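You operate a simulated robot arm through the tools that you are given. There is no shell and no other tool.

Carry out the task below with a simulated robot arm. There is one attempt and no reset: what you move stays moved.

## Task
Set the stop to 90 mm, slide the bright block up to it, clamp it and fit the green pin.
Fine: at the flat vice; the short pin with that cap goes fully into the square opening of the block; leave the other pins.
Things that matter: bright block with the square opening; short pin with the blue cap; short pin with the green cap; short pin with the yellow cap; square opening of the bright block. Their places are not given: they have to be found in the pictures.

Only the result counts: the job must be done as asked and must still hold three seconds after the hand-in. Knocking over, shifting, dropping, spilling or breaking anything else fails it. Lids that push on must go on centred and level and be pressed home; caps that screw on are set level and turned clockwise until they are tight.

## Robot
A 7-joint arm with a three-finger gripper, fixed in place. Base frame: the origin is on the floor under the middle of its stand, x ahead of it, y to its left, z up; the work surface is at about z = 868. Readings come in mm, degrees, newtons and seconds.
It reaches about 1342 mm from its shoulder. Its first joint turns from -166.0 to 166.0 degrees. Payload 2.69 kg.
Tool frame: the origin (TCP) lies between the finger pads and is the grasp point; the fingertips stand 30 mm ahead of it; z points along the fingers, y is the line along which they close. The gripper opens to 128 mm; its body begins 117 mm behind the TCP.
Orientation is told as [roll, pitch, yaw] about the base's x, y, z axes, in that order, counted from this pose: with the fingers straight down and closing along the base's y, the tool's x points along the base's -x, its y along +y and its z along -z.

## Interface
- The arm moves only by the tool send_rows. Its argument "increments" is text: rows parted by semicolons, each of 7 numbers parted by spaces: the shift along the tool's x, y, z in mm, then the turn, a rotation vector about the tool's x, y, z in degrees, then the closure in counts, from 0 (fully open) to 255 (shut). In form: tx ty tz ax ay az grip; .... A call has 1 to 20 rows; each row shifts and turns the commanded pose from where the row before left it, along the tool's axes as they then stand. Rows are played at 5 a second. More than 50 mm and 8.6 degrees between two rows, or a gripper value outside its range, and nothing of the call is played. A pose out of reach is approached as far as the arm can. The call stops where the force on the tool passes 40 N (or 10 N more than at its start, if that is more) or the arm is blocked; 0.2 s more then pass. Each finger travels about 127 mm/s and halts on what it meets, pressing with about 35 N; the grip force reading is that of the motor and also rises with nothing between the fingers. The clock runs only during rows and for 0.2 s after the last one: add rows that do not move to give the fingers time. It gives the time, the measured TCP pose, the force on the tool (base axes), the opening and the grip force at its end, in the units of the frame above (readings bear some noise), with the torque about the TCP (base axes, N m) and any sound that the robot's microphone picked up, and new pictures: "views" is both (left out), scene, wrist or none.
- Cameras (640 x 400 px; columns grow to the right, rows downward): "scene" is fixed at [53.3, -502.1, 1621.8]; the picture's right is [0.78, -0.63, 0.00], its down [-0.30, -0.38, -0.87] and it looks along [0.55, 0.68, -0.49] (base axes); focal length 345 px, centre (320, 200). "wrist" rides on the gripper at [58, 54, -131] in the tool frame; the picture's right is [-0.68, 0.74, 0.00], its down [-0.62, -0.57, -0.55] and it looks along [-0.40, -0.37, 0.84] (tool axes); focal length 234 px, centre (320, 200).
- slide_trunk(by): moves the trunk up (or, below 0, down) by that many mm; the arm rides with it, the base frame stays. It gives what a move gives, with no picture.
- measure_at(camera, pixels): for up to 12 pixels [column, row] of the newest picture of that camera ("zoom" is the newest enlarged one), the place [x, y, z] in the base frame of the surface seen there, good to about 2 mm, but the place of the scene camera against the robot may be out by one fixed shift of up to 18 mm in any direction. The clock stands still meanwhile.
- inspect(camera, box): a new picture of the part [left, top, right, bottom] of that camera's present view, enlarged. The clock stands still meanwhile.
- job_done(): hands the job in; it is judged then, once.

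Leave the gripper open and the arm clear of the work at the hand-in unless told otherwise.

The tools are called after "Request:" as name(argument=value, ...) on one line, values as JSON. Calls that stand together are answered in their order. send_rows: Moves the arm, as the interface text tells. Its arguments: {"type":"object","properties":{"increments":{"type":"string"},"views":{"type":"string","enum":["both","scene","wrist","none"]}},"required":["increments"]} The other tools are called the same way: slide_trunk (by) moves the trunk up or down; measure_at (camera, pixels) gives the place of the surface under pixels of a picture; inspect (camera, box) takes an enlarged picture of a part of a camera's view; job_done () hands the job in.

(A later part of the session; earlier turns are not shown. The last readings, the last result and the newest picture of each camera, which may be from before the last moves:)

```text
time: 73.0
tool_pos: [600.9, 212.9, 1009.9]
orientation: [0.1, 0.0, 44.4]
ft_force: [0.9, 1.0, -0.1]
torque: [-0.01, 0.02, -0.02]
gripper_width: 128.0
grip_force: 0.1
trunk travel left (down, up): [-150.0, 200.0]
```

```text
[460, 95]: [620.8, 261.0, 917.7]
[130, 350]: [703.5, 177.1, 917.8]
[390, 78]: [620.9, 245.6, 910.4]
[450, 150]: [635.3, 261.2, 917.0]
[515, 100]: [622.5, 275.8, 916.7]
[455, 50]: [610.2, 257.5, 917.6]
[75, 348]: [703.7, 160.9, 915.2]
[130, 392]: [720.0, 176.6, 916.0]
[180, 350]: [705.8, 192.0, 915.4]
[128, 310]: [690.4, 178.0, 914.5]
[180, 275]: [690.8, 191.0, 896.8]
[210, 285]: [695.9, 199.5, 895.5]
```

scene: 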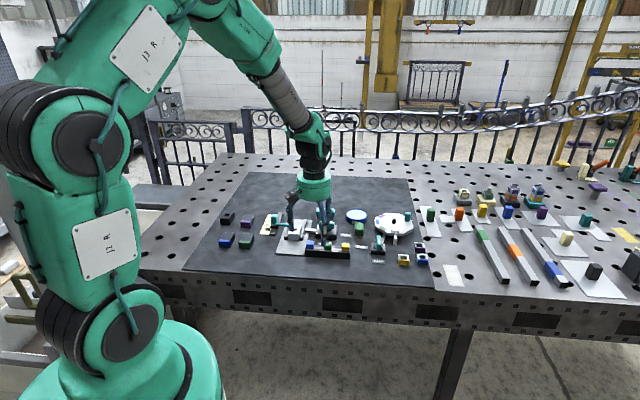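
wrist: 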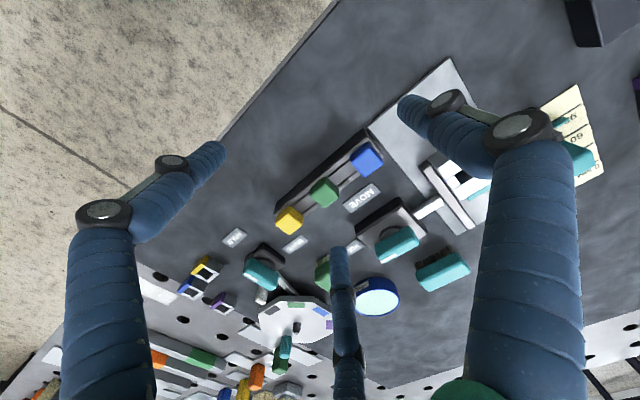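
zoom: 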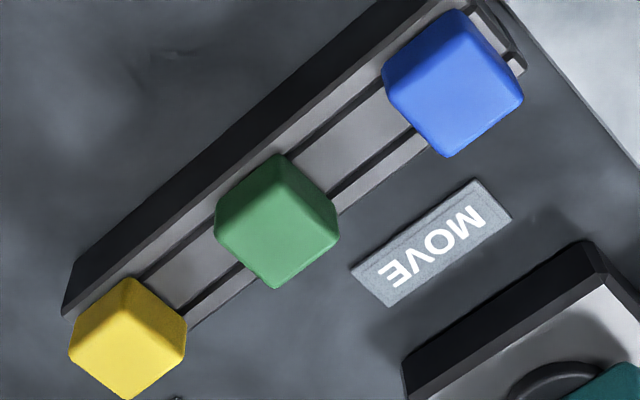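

Green cap: ≈22 mm square, centre ≈(663.4, 217.7), top z 917, rack top z 897. I'll move above it with yaw 44.4° (fingers 2,3 across the rack, finger 1 toward the blue pin but well short of it), opening about 45 mm.

Request:
send_rows(increments="-16 -14.1 0 0 0 0 60; -16 -14.1 0 0 0 0 120; -16 -14 0 0 0 0 160; 0 0 20 0 0 0 160; 0 0 15 0 0 0 160; 0 0 0 0 0 0 160; 0 0 0 0 0 0 160")

Request:
inspect(camera="wrist", box=[250, 90, 390, 220])

Request:
measure_at(camera="zoom", pixels=[[320, 200]])

```text
time: 74.6
tool_pos: [667.4, 215.9, 973.6]
orientation: [0.0, 0.0, 44.4]
ft_force: [-0.2, 0.5, -0.1]
torque: [-0.02, -0.01, -0.01]
gripper_width: 47.6
grip_force: 0.1
trunk travel left (down, up): [-150.0, 200.0]
```

scene: 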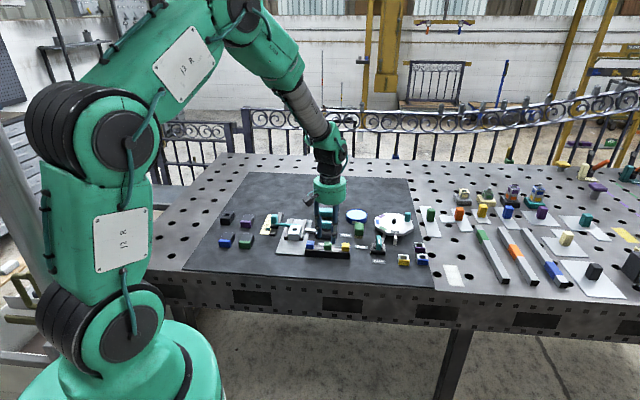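
wrist: 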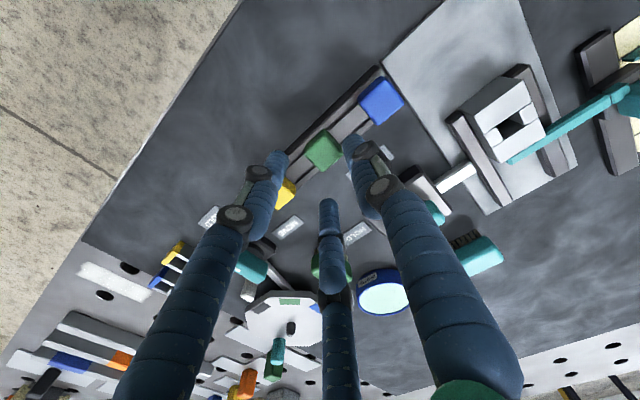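

```text
3.08 times, centred on (320, 155) of wrist
```

zoom: 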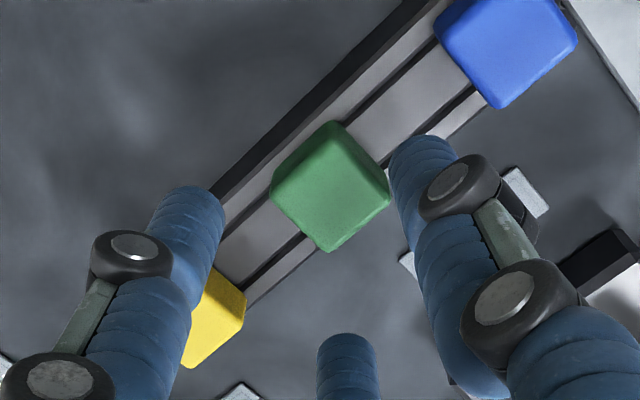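

```text
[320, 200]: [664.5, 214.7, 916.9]
```

The cap is ~2.3 mm off toward tool +y. I'll correct and descend so the tips end ≈2 mm above the rack top (TCP z≈929.5).

Request:
send_rows(increments="0.9 2.3 0 0 0 0 160; 0 0 15 0 0 0 160; 0 0 15 0 0 0 160; 0 0 10 0 0 0 160; 0 0 3.5 0 0 0 160; 0 0 0 0 0 0 160; 0 0 0 0 0 0 160")

Request:
inspect(camera="wrist", box=[250, 90, 390, 220])

Request:
inspect(camera="scene", box=[300, 232, 356, 264])

```text
time: 76.2
tool_pos: [664.9, 213.0, 930.3]
orientation: [0.0, 0.0, 44.4]
ft_force: [-0.1, 0.7, -0.8]
torque: [-0.02, -0.01, 0.03]
gripper_width: 47.7
grip_force: 0.0
trunk travel left (down, up): [-150.0, 200.0]
```

scene: 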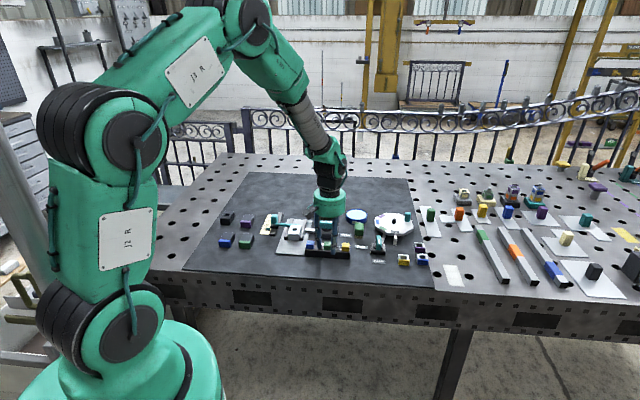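
wrist: 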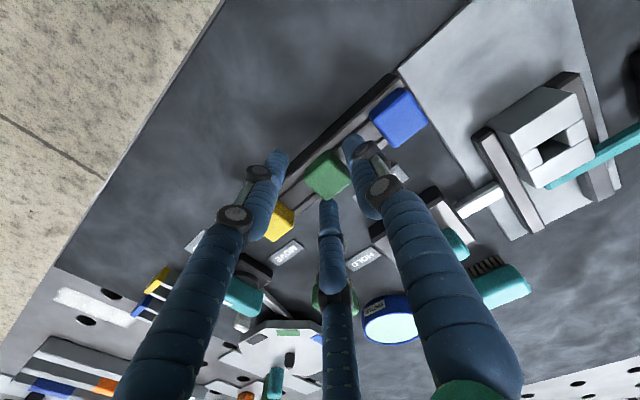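

```text
3.08 times, centred on (320, 155) of wrist
```

zoom: 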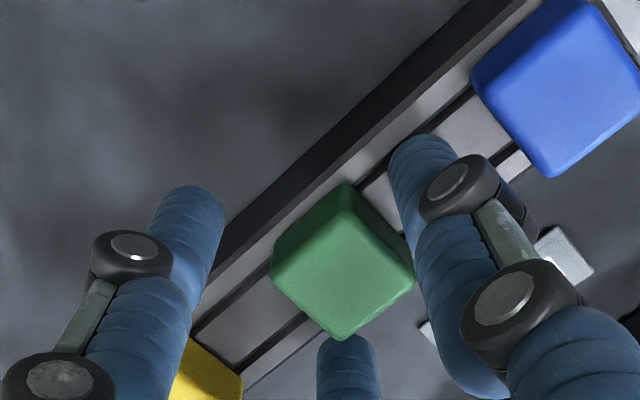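

```text
11.43 times, centred on (328, 248) of scene
```

zoom: 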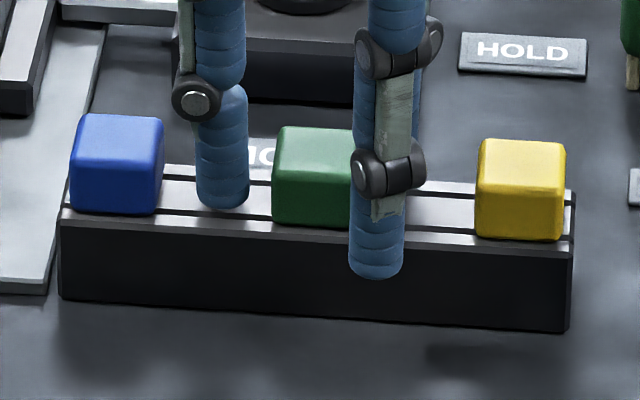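

Finger 1 stands closer to the cap than planned (cap is ~5.5 mm toward it). I'll shift the tool +3.5 mm in y, then check again.

Request:
send_rows(increments="-0.4 1.5 0 0 0 0 160; 0 2 0 0 0 0 160; 0 0 0 0 0 0 160", views="wrist")

Request:
inspect(camera="wrist", box=[250, 90, 390, 220])

Request:
inspect(camera="scene", box=[300, 232, 356, 264])

```text
time: 77.0
tool_pos: [663.1, 218.0, 930.3]
orientation: [-0.1, 0.0, 44.5]
ft_force: [-0.6, -0.3, -0.2]
torque: [-0.04, 0.0, 0.04]
gripper_width: 47.8
grip_force: 0.1
trunk travel left (down, up): [-150.0, 200.0]
```

wrist: 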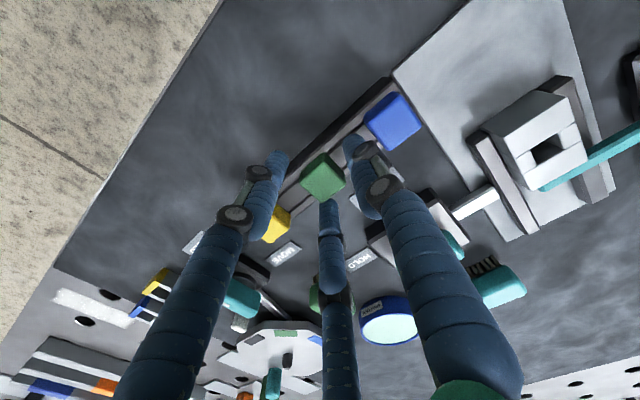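

```text
3.08 times, centred on (320, 155) of wrist
```

zoom: 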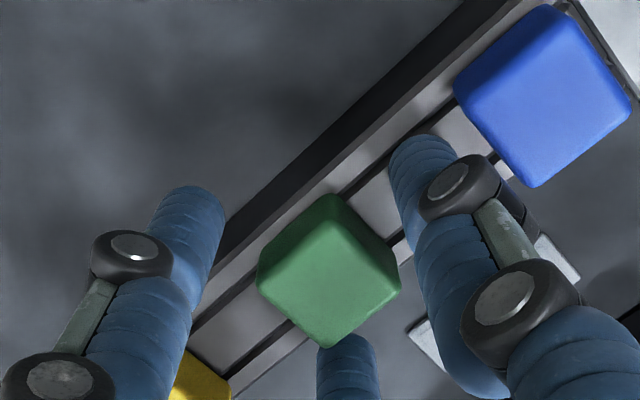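

```text
11.43 times, centred on (328, 248) of scene
```

zoom: 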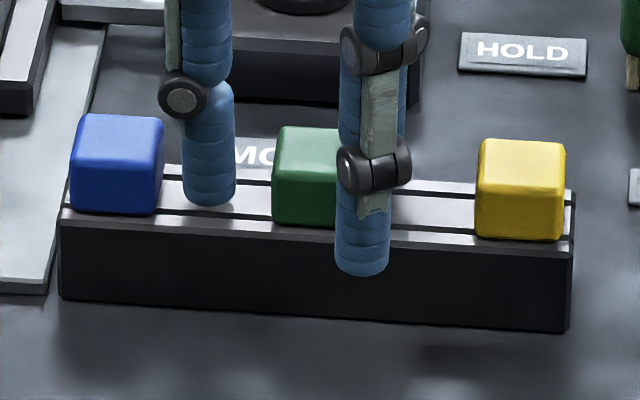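

Now well placed (finger 1 gap ≈11 mm, symmetric otherwise). Close gently.

Request:
send_rows(increments="0 0 0 0 0 0 180; 0 0 0 0 0 0 190; 0 0 0 0 0 0 196; 0 0 0 0 0 0 202; 0 0 0 0 0 0 208; 0 0 0 0 0 0 214; 0 0 0 0 0 0 220; 0 0 0 0 0 0 220", views="wrist")

Request:
inspect(camera="wrist", box=[250, 90, 390, 220])

Request:
inspect(camera="scene", box=[300, 232, 356, 264])

```text
time: 78.8
tool_pos: [662.7, 217.4, 930.7]
orientation: [0.1, 0.1, 44.5]
ft_force: [1.1, -0.1, 0.8]
torque: [0.01, 0.01, -0.01]
gripper_width: 30.2
grip_force: 35.4
trunk travel left (down, up): [-150.0, 200.0]
```

wrist: 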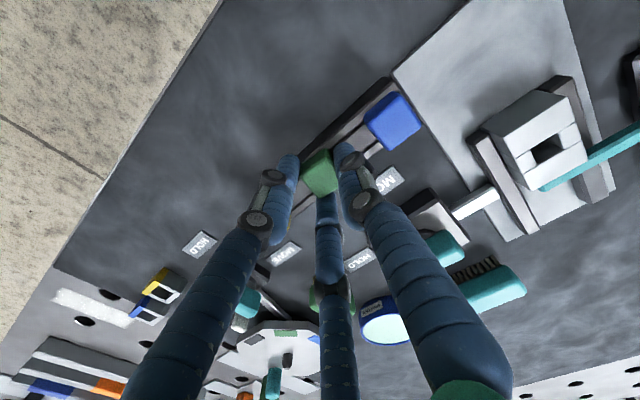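

```text
3.08 times, centred on (320, 155) of wrist
```

zoom: 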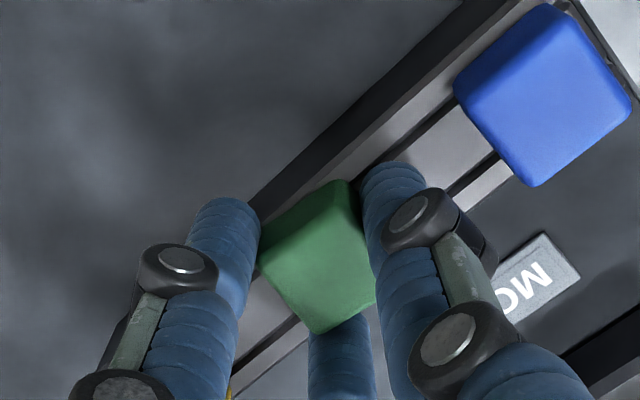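

```text
11.43 times, centred on (328, 248) of scene
```

zoom: 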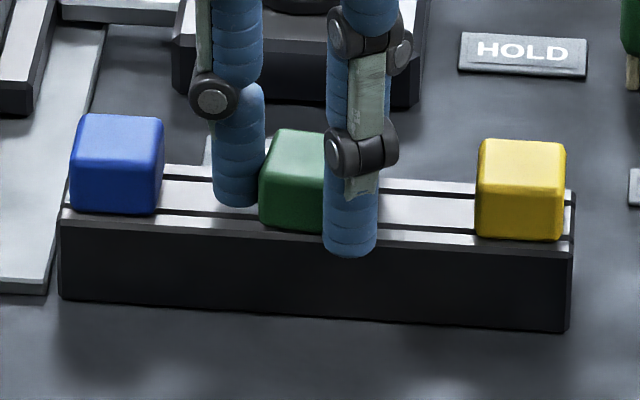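

Gripped (width 30); the cap slid a little in its slot and turned a few degrees. I'll lift it 60 mm slowly and inspect it.

Request:
send_rows(increments="0 0 -4 0 0 0 220; 0 0 -6 0 0 0 220; 0 0 -10 0 0 0 220; 0 0 -15 0 0 0 220; 0 0 -20 0 0 0 220; 0 0 -15 0 0 0 220; 0 0 0 0 0 0 220")

Request:
inspect(camera="wrist", box=[250, 90, 390, 220])

Request:
inspect(camera="scene", box=[290, 215, 366, 264])

```text
time: 80.4
tool_pos: [662.4, 217.4, 1001.4]
orientation: [-0.1, 0.0, 44.4]
ft_force: [-0.2, -0.1, -0.7]
torque: [-0.03, -0.03, -0.01]
gripper_width: 17.6
grip_force: 0.1
trunk travel left (down, up): [-150.0, 200.0]
```

scene: 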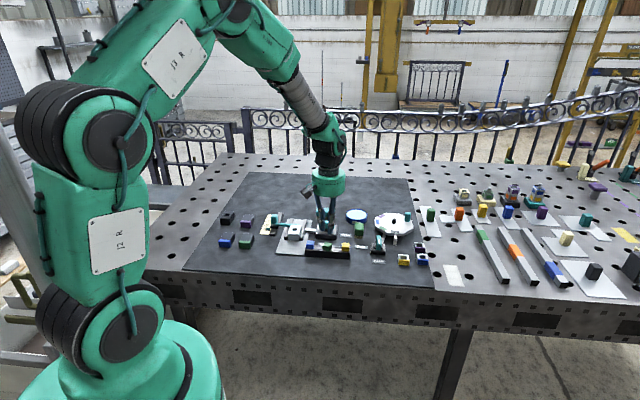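
wrist: 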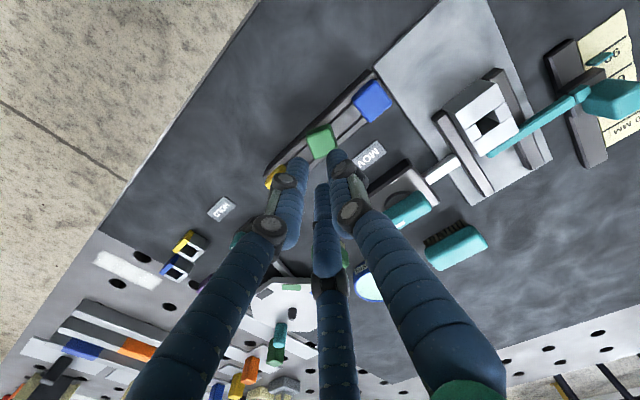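

```text
3.08 times, centred on (320, 155) of wrist
```

zoom: 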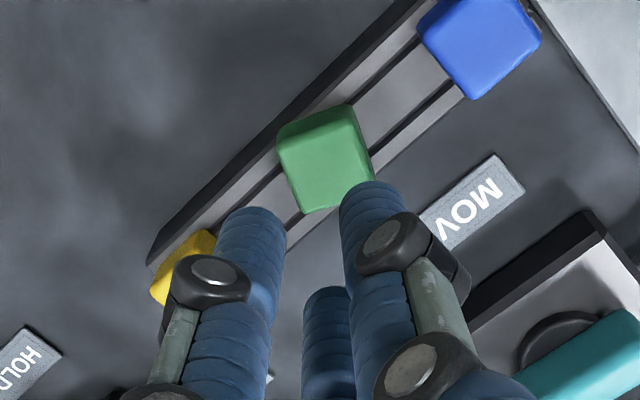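

```text
8.16 times, centred on (328, 240) of scene
```

zoom: 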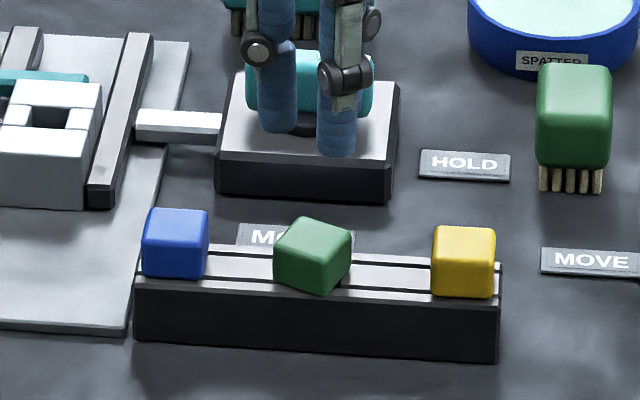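

The pin slipped out of the fingers and stayed in the rack, now turned in its slot. A square in three round fingers is stable when turned ≈15°, so I'll measure the cap's present pose and re-grip at the proper relative yaw.

Request:
inspect(camera="wrist", box=[295, 110, 350, 165])

Request:
measure_at(camera="zoom", pixels=[[320, 200]])

Request:
inspect(camera="scene", box=[318, 234, 346, 254])

```text
7.27 times, centred on (322, 138) of wrist
```

zoom: 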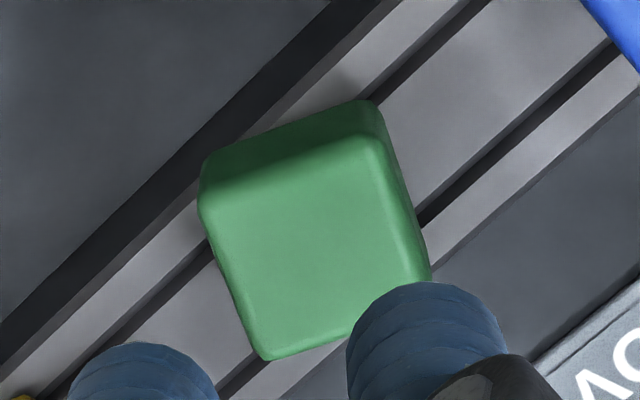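

```text
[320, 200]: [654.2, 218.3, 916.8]
```

```text
16.00 times, centred on (332, 244) of scene
```

zoom: 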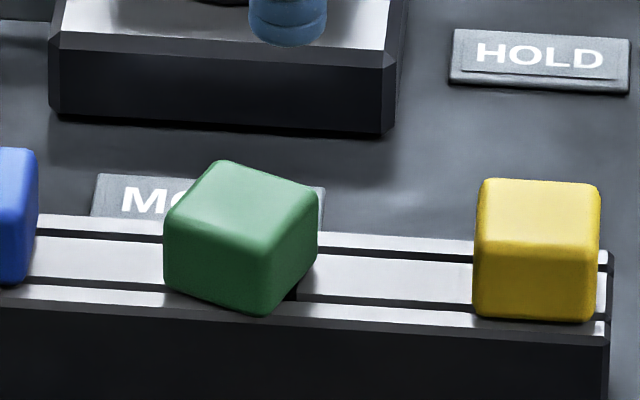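

Request:
inspect(camera="wrist", box=[295, 110, 350, 165])

Request:
measure_at(camera="zoom", pixels=[[215, 205], [370, 150], [415, 268], [268, 345], [225, 195], [362, 148], [265, 335], [300, 250], [330, 210], [385, 230], [280, 290], [340, 300]])

```text
7.27 times, centred on (322, 138) of wrist
```

zoom: 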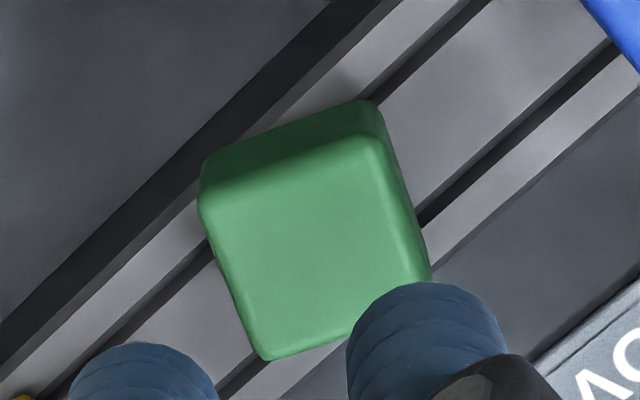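

```text
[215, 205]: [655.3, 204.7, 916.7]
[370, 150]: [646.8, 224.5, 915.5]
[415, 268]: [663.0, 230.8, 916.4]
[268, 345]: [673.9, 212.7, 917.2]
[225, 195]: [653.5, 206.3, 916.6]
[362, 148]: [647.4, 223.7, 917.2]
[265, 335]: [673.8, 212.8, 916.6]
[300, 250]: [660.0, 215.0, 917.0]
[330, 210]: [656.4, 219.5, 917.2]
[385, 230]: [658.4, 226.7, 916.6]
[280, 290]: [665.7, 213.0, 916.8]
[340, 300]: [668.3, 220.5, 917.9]
```

The cap is flat (z≈917 at all corners), centre ≈(659.8, 218.2), turned to ≈24.5°. I'll open, set tool yaw to 39.5° (15° relative), centre at ≈(662, 218.6) and go down partway to check.

Request:
send_rows(increments="0 0 0 0 0 0 190; 0 0 0 0 0 0 160; 0 0 0 0 0 4.9 155; -0.45 1.2 0 0 0 0 155; 0 0 20 0 0 0 155; 0 0 20 0 0 0 155; 0 0 0 0 0 0 155; 0 0 0 0 0 0 155")

Request:
inspect(camera="wrist", box=[250, 90, 390, 220])

Request:
inspect(camera="scene", box=[300, 225, 356, 264])

```text
time: 82.2
tool_pos: [662.7, 218.1, 960.2]
orientation: [-0.1, 0.0, 39.5]
ft_force: [0.3, 0.2, -0.1]
torque: [0.02, -0.03, 0.0]
gripper_width: 50.4
grip_force: 0.1
trunk travel left (down, up): [-150.0, 200.0]
```

scene: 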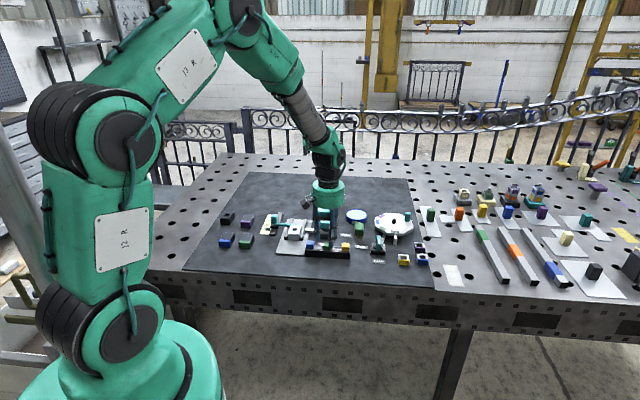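
wrist: 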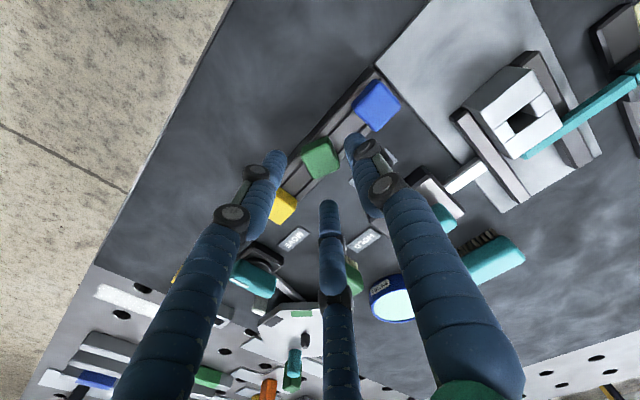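

```text
3.08 times, centred on (320, 155) of wrist
```

zoom: 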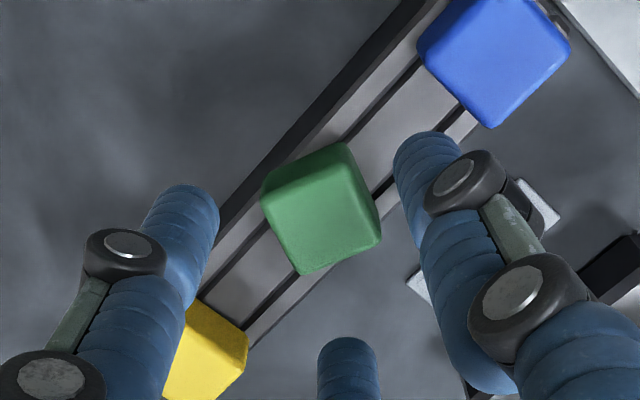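

```text
10.26 times, centred on (328, 244) of scene
```

zoom: 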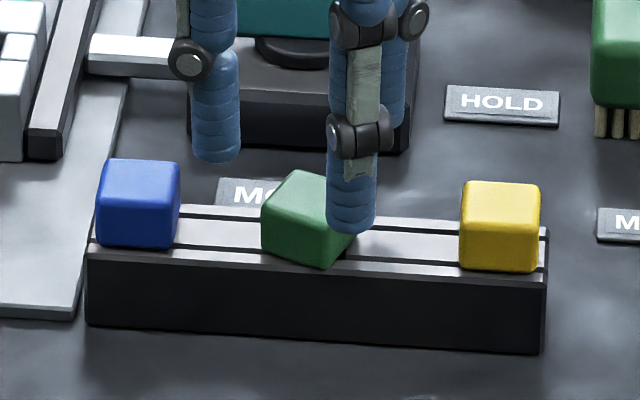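

The measured relative yaw is ≈15–18° with the cap's corner facing the left finger, so the cap centre should lie (−2, +1.2) from the TCP. I'll shift x +4.3, y +1.2, turn 2° and look again.

Request:
send_rows(increments="2.2 0.6 0 0 0 2 155; 2.1 0.6 0 0 0 0 155; 0 0 12 0 0 0 155; 0 0 0 0 0 0 155", views="wrist")

Request:
inspect(camera="wrist", box=[250, 90, 390, 220])

Request:
measure_at(camera="zoom", pixels=[[320, 200]])

```text
time: 83.2
tool_pos: [657.3, 217.4, 947.0]
orientation: [-0.1, 0.0, 37.5]
ft_force: [-0.4, 0.8, 0.3]
torque: [0.01, -0.01, 0.02]
gripper_width: 50.3
grip_force: 0.2
trunk travel left (down, up): [-150.0, 200.0]
```

wrist: 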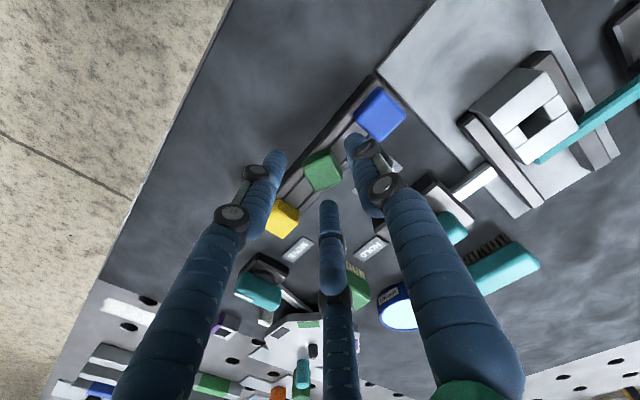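

```text
3.08 times, centred on (320, 155) of wrist
```

zoom: 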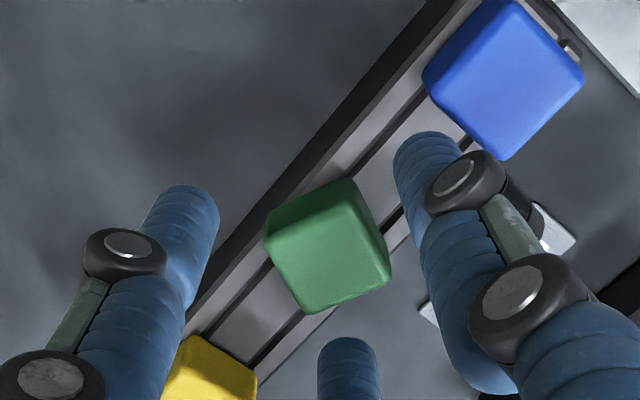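

```text
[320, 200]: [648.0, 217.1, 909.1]
```

Request:
measure_at(camera="zoom", pixels=[[275, 245], [353, 205], [384, 265], [302, 305], [330, 255], [290, 220], [340, 185]])

```text
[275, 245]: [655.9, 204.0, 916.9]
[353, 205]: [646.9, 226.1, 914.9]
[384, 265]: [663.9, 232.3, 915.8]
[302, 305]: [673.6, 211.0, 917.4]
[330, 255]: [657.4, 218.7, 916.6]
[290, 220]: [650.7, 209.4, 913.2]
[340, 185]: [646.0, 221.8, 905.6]
```

Cap yaw ≈22°, relative yaw ≈15°, offset ≈(−2, 0.7): good. Descend to TCP z≈929 and close gently.

Request:
send_rows(increments="0 0 10 0 0 0 155; 0 0 8 0 0 0 155; 0 0 0 0 0 0 155; 0 0 0 0 0 0 175; 0 0 0 0 0 0 185; 0 0 0 0 0 0 192; 0 0 0 0 0 0 198; 0 0 0 0 0 0 204; 0 0 0 0 0 0 212; 0 0 0 0 0 0 220; 0 0 0 0 0 0 230; 0 0 0 0 0 0 230")

Request:
inspect(camera="wrist", box=[250, 90, 390, 220])

Request:
inspect(camera="scene", box=[300, 225, 356, 264])

```text
time: 85.8
tool_pos: [659.0, 217.4, 930.4]
orientation: [0.1, -0.2, 37.5]
ft_force: [28.5, 1.3, 4.5]
torque: [0.04, -0.9, 0.06]
gripper_width: 30.2
grip_force: 35.2
trunk travel left (down, up): [-150.0, 200.0]
```

scene: 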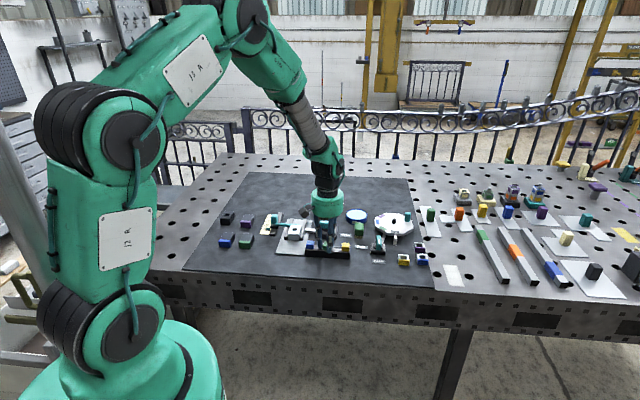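
wrist: 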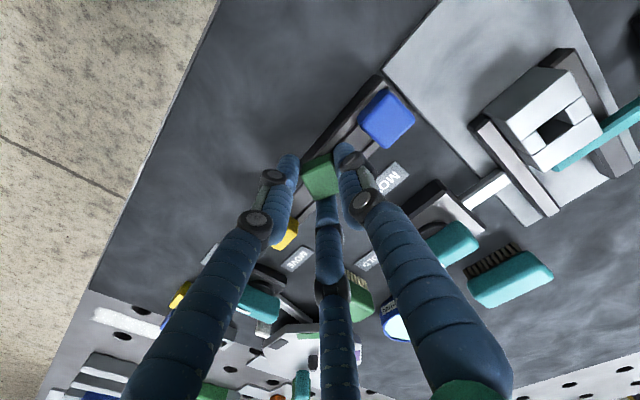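

```text
3.08 times, centred on (320, 155) of wrist
```

zoom: 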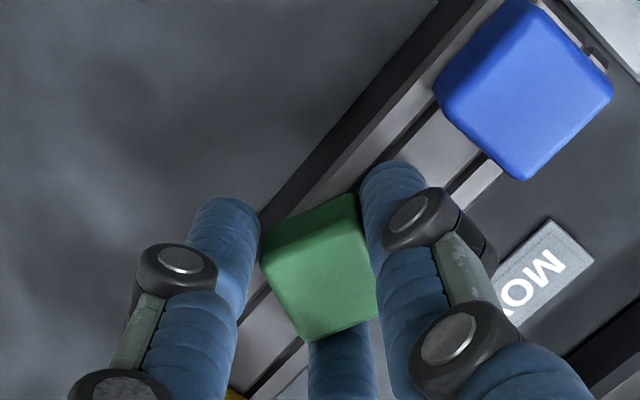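

```text
10.26 times, centred on (328, 244) of scene
```

zoom: 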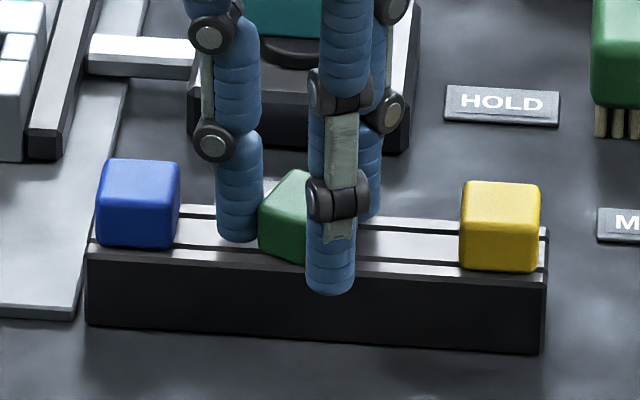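

There is a 28 N side load (along base +x) since the pin is held by its slot. I'll shift the tool ~1.5 mm in +x to relieve it before lifting.

Request:
send_rows(increments="-0.6 -0.45 0 0 0 0 230; -0.6 -0.45 0 0 0 0 230; 0 0 0 0 0 0 230", views="none")

```text
time: 86.6
tool_pos: [658.6, 215.3, 930.5]
orientation: [0.1, -0.1, 37.5]
ft_force: [23.0, 6.0, 14.2]
torque: [0.23, -0.62, 0.04]
gripper_width: 30.2
grip_force: 35.0
trunk travel left (down, up): [-150.0, 200.0]
```

Request:
send_rows(increments="-0.6 0.05 0 0 0 0 230; -0.6 0.05 0 0 0 0 230; 0 0 0 0 0 0 230", views="wrist")

Request:
inspect(camera="wrist", box=[250, 90, 390, 220])

```text
time: 87.4
tool_pos: [659.1, 218.4, 930.1]
orientation: [0.0, 0.0, 37.5]
ft_force: [12.9, -7.3, 23.2]
torque: [-0.12, -0.11, 0.12]
gripper_width: 30.1
grip_force: 35.3
trunk travel left (down, up): [-150.0, 200.0]
```

wrist: 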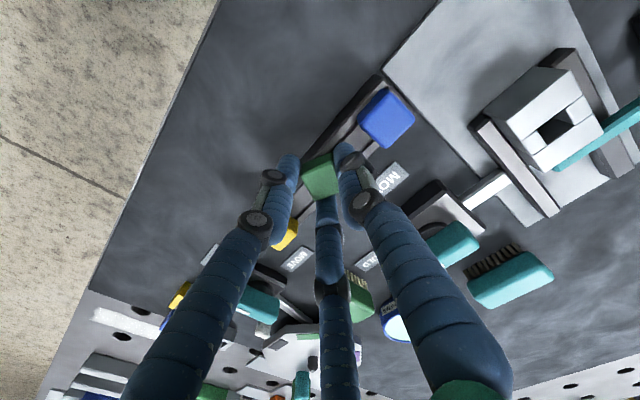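

```text
3.08 times, centred on (320, 155) of wrist
```

zoom: 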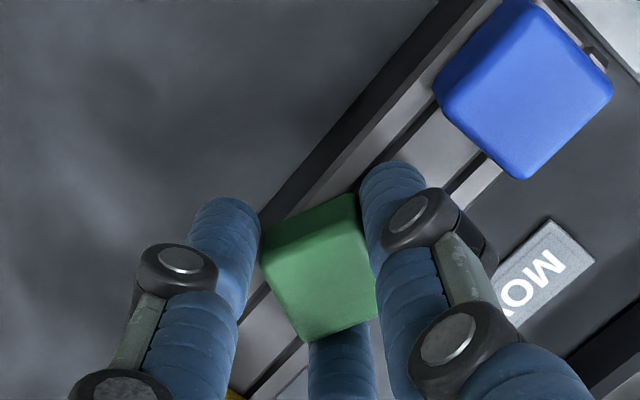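

Side load is down to ~15 N but an upward 23 N appears. I'll lift in small steps and watch the force.

Request:
send_rows(increments="0 0 -1 0 0 0 230; 0 0 -1 0 0 0 230; 0 0 0 0 0 0 230", views="none")

Request:
inspect(camera="scene", box=[300, 225, 356, 264])

```text
time: 88.2
tool_pos: [659.5, 215.5, 930.5]
orientation: [0.2, 0.3, 37.5]
ft_force: [14.1, -4.0, -6.3]
torque: [-0.11, -0.53, 0.02]
gripper_width: 30.2
grip_force: 34.8
trunk travel left (down, up): [-150.0, 200.0]
```

```text
10.26 times, centred on (328, 244) of scene
```

zoom: 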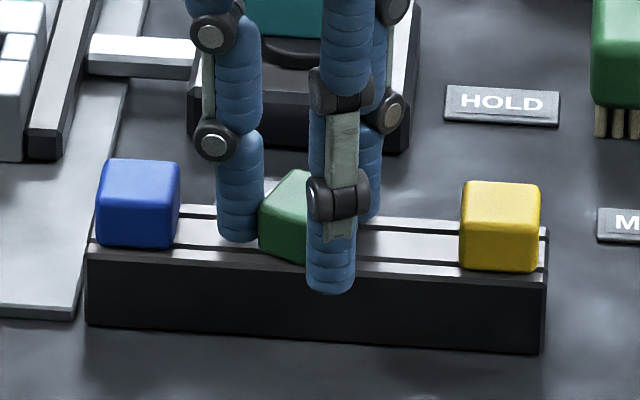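

Pin still in place, small downward pull. I'll relieve the rest of the side load (x −0.4, y −0.7) and lift further.

Request:
send_rows(increments="-0.4 -0.7 0 0 0 0 230; 0 0 -1 0 0 0 230; 0 0 0 0 0 0 230", views="none")

Request:
inspect(camera="scene", box=[300, 225, 356, 264])

```text
time: 89.0
tool_pos: [660.8, 217.0, 933.0]
orientation: [0.0, 0.1, 37.5]
ft_force: [0.0, 0.5, -1.0]
torque: [-0.01, 0.02, -0.01]
gripper_width: 30.2
grip_force: 34.6
trunk travel left (down, up): [-150.0, 200.0]
```

```text
10.26 times, centred on (328, 244) of scene
```

zoom: 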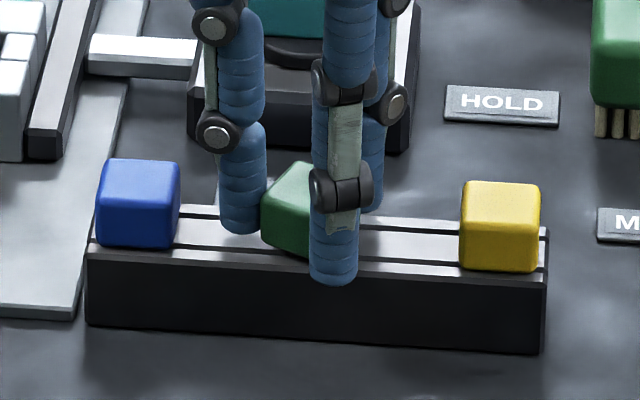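

Forces are now ~0 and the cap has risen with the fingers. I continue lifting slowly.

Request:
send_rows(increments="0 0 -2 0 0 0 230; 0 0 -2 0 0 0 230; 0 0 -3 0 0 0 230; 0 0 -3 0 0 0 230; 0 0 0 0 0 0 230", views="wrist")

Request:
inspect(camera="scene", box=[300, 225, 356, 264])

```text
time: 90.2
tool_pos: [660.7, 216.9, 943.5]
orientation: [0.0, 0.0, 37.5]
ft_force: [-0.2, -1.0, -1.2]
torque: [0.02, 0.01, 0.02]
gripper_width: 30.0
grip_force: 35.1
trunk travel left (down, up): [-150.0, 200.0]
```

wrist: 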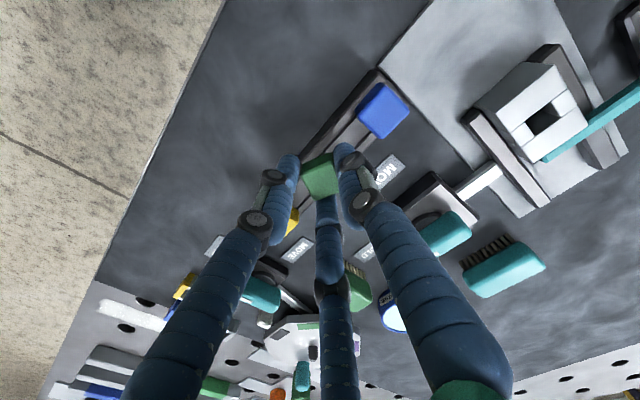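

```text
10.26 times, centred on (328, 244) of scene
```

zoom: 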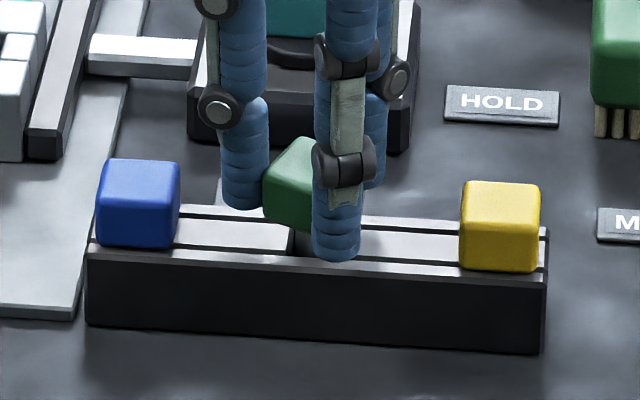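

The pin is coming out cleanly. I'll raise it another 60 mm and look at its shaft.

Request:
send_rows(increments="0 0 -5 0 0 0 230; 0 0 -10 0 0 0 230; 0 0 -15 0 0 0 230; 0 0 -15 0 0 0 230; 0 0 -15 0 0 0 230; 0 0 0 0 0 0 230")

Request:
inspect(camera="scene", box=[305, 210, 361, 250])

Request:
inspect(camera="wrist", box=[270, 120, 370, 220])

```text
time: 91.6
tool_pos: [662.5, 215.6, 1004.6]
orientation: [0.0, 0.0, 37.4]
ft_force: [-0.3, 0.0, -1.3]
torque: [-0.01, -0.01, -0.02]
gripper_width: 30.0
grip_force: 35.4
trunk travel left (down, up): [-150.0, 200.0]
```

scene: 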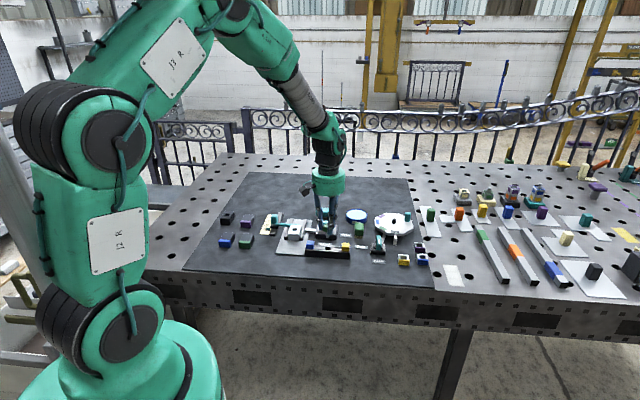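
wrist: 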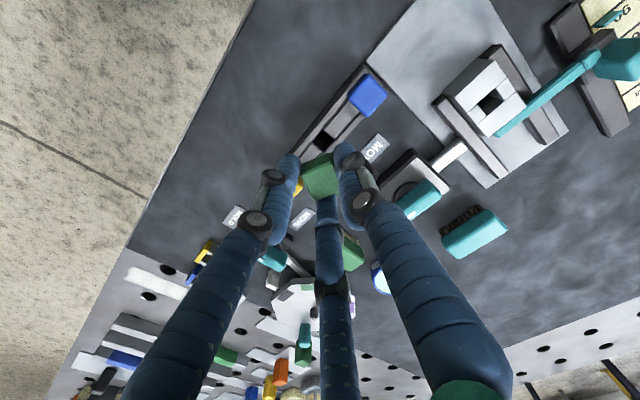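

```text
10.00 times, centred on (333, 230) of scene
```

zoom: 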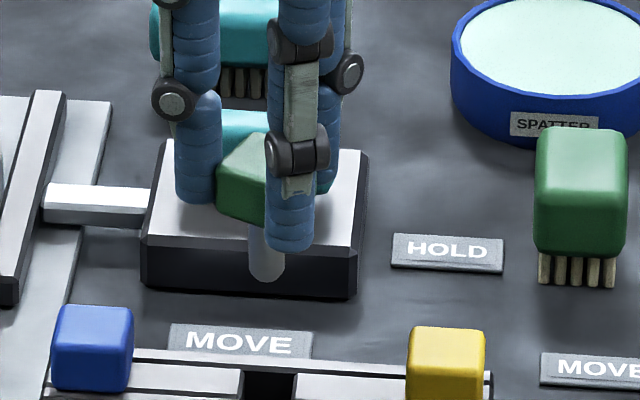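

```text
4.00 times, centred on (320, 170) of wrist
```

zoom: 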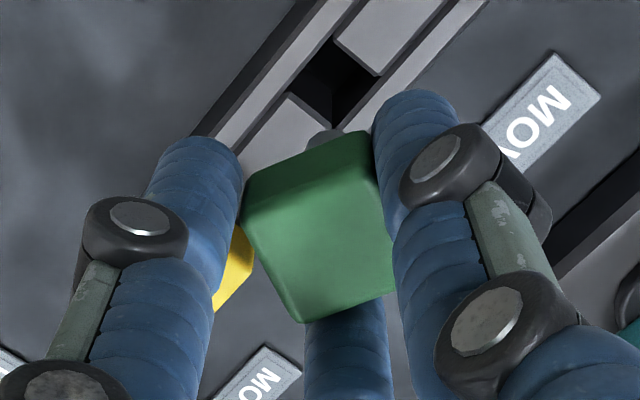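

The pin has a round shaft (~12 mm) under the cap, held upright. I'll measure the cap's top relative to the TCP, and the block/opening from this view.

Request:
measure_at(camera="zoom", pixels=[[255, 215], [372, 190], [388, 285], [303, 312], [325, 245], [320, 135], [310, 180]])

Request:
inspect(camera="wrist", box=[430, 40, 560, 140])

Request:
measure_at(camera="zoom", pixels=[[320, 200]])

```text
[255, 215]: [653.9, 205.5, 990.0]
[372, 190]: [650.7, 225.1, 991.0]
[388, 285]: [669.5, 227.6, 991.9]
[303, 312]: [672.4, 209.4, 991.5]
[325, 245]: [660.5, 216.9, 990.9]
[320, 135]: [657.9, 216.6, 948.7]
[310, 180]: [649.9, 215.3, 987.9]
```

```text
4.00 times, centred on (495, 90) of wrist
```

zoom: 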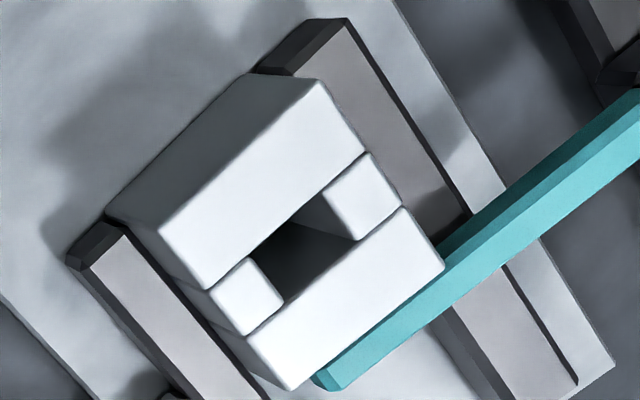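

```text
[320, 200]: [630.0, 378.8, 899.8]
```

Request:
inspect(camera="wrist", box=[430, 40, 560, 140])

Request:
measure_at(camera="zoom", pixels=[[318, 88], [168, 232], [436, 265], [290, 380], [340, 185], [370, 225], [262, 295], [240, 270], [300, 225], [320, 270], [255, 258], [360, 238]])

```text
4.00 times, centred on (495, 90) of wrist
```

zoom: 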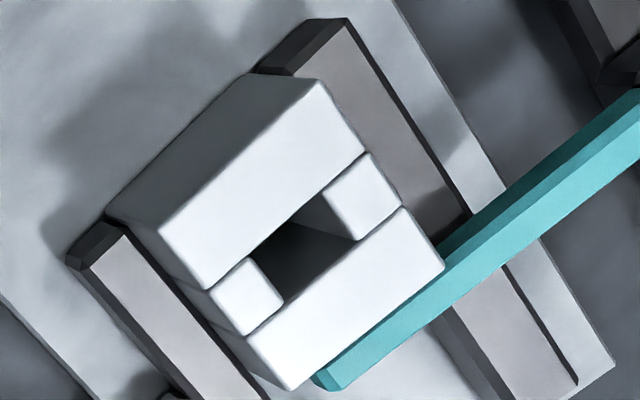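

```text
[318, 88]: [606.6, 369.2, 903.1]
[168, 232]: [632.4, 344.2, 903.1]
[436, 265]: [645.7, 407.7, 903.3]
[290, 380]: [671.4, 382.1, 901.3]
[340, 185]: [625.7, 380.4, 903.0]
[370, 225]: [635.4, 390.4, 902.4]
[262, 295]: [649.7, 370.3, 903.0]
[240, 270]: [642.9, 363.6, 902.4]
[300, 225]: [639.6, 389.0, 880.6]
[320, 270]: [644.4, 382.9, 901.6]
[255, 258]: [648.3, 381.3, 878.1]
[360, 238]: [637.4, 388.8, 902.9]
```

Hole centre ≈(638.7, 376.0), block top z 903. I'll carry the pin over it at the present height (shaft bottom ~945, well clear).

Request:
send_rows(increments="-12.9 23.4 0 0 0 0 230; -12.9 23.4 0 0 0 0 230; -12.9 23.4 0 0 0 0 230; -12.9 23.4 0 0 0 0 230; -12.9 23.4 0 0 0 0 230; -13 23.5 0 0 0 0 230; 0 0 0 0 0 0 230; 0 0 0 0 0 0 230")

Request:
inspect(camera="wrist", box=[250, 60, 400, 210])

Request:
inspect(camera="scene", box=[265, 195, 335, 245])

```text
time: 93.4
tool_pos: [637.2, 378.1, 1003.3]
orientation: [0.0, 0.0, 37.5]
ft_force: [0.8, -0.1, -1.9]
torque: [0.0, 0.02, 0.01]
gripper_width: 30.5
grip_force: 34.8
trunk travel left (down, up): [-150.0, 200.0]
```

scene: 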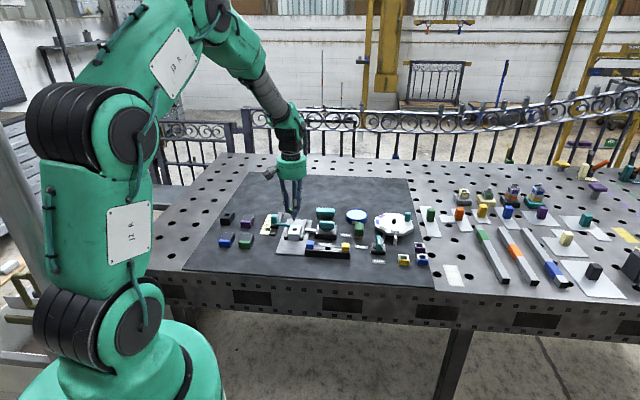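
wrist: 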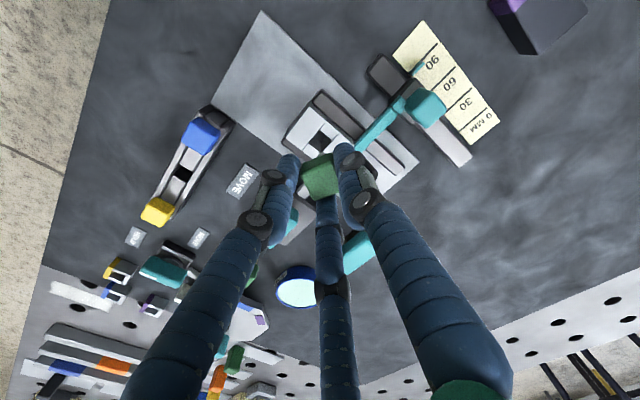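

```text
2.67 times, centred on (325, 135) of wrist
```

zoom: 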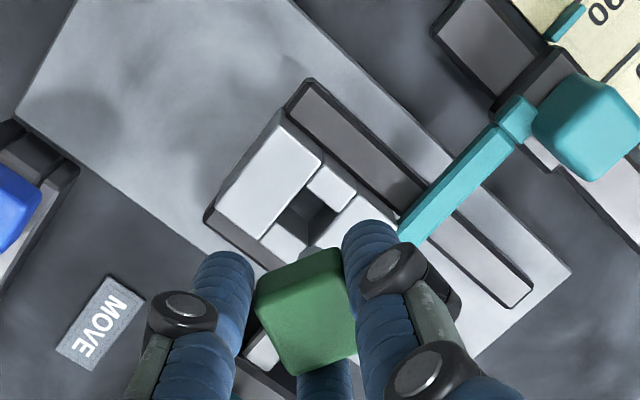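

```text
8.00 times, centred on (300, 220) of scene
```

zoom: 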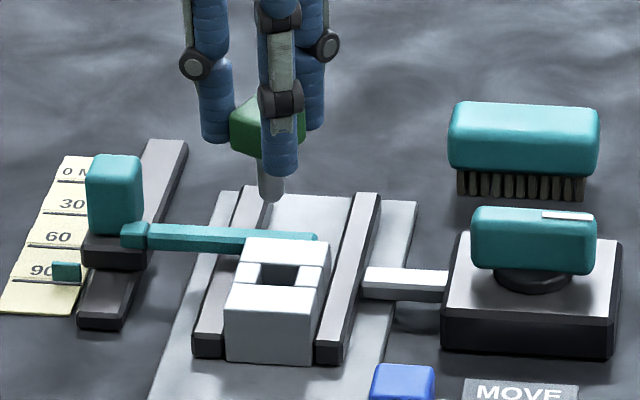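

The hole is visible in the wrist zoom at about (305,215), the pin's cap at (310,310). I'll measure both here to get the exact offset.

Request:
inspect(camera="wrist", box=[280, 90, 370, 210])

Request:
measure_at(camera="zoom", pixels=[[320, 200]])

```text
3.33 times, centred on (325, 150) of wrist
```

zoom: 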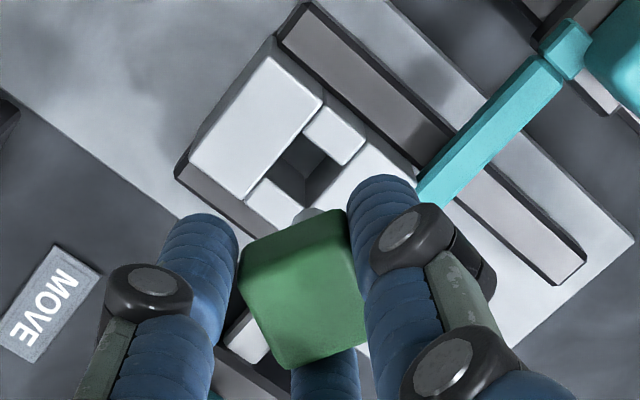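

```text
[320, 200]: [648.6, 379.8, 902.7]
```

Request:
measure_at(camera="zoom", pixels=[[247, 285], [342, 265], [358, 335], [285, 362], [305, 310], [308, 218], [318, 213], [277, 68], [192, 162], [322, 102], [240, 193], [335, 175]])

Request:
measure_at(camera="zoom", pixels=[[345, 130], [310, 120], [350, 160], [275, 205], [252, 205], [300, 150], [305, 205], [295, 170], [310, 175], [290, 185], [345, 190], [330, 100]])

```text
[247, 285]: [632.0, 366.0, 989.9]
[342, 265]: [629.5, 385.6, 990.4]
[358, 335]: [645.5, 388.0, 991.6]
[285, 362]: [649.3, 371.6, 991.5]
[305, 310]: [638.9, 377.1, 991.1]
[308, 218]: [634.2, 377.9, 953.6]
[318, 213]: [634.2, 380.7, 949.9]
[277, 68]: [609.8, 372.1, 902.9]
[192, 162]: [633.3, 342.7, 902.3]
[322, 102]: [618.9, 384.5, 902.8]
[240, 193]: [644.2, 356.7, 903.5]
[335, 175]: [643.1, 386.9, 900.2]
```

```text
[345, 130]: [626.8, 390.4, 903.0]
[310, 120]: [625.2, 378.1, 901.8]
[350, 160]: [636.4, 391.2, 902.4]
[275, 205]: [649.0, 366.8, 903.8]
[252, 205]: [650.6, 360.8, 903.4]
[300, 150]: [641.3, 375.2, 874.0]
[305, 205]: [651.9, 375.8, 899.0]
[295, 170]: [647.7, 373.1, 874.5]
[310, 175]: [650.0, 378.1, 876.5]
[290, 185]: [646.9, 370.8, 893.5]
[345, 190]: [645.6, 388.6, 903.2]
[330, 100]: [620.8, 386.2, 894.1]
```

Pin axis ≈(639.6, 377.8), hole ≈(640, 376.4). I'll shift ~0.9 mm (tool −y) and lower 36 mm so the shaft tip is just above the block, then check.

Request:
send_rows(increments="0.2 -0.9 0 0 0 0 230; 0 0 10 0 0 0 230; 0 0 10 0 0 0 230; 0 0 10 0 0 0 230; 0 0 5 0 0 0 230; 0 0 0 0 0 0 230; 0 0 0 0 0 0 230")

Request:
inspect(camera="wrist", box=[280, 90, 370, 210])

Request:
inspect(camera="scene", box=[280, 205, 320, 240])

```text
time: 95.0
tool_pos: [637.9, 375.6, 967.6]
orientation: [0.0, 0.0, 37.5]
ft_force: [0.5, 0.3, -1.5]
torque: [-0.01, 0.01, -0.01]
gripper_width: 30.4
grip_force: 35.2
trunk travel left (down, up): [-150.0, 200.0]
```

scene: 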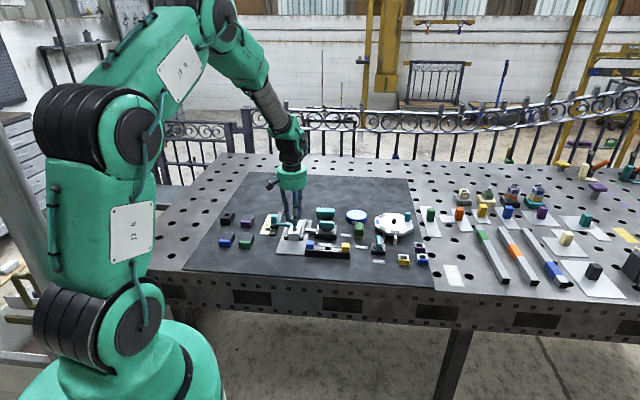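
wrist: 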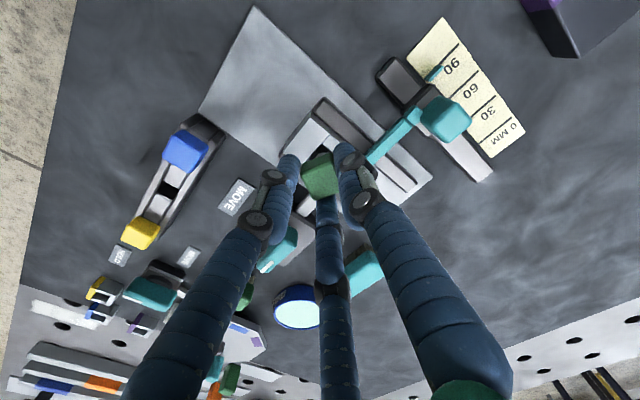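

```text
3.33 times, centred on (325, 150) of wrist
```

zoom: 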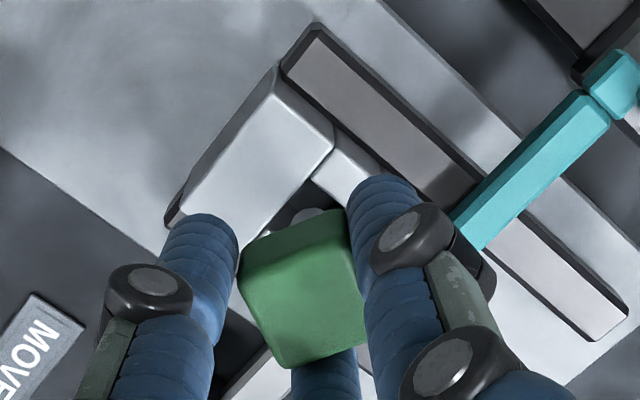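

```text
11.43 times, centred on (300, 222) of scene
```

zoom: 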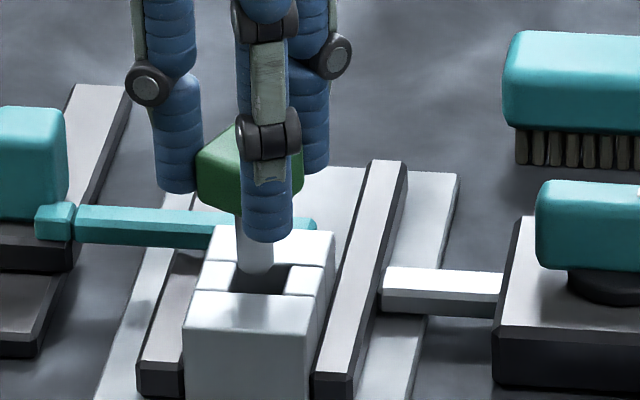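

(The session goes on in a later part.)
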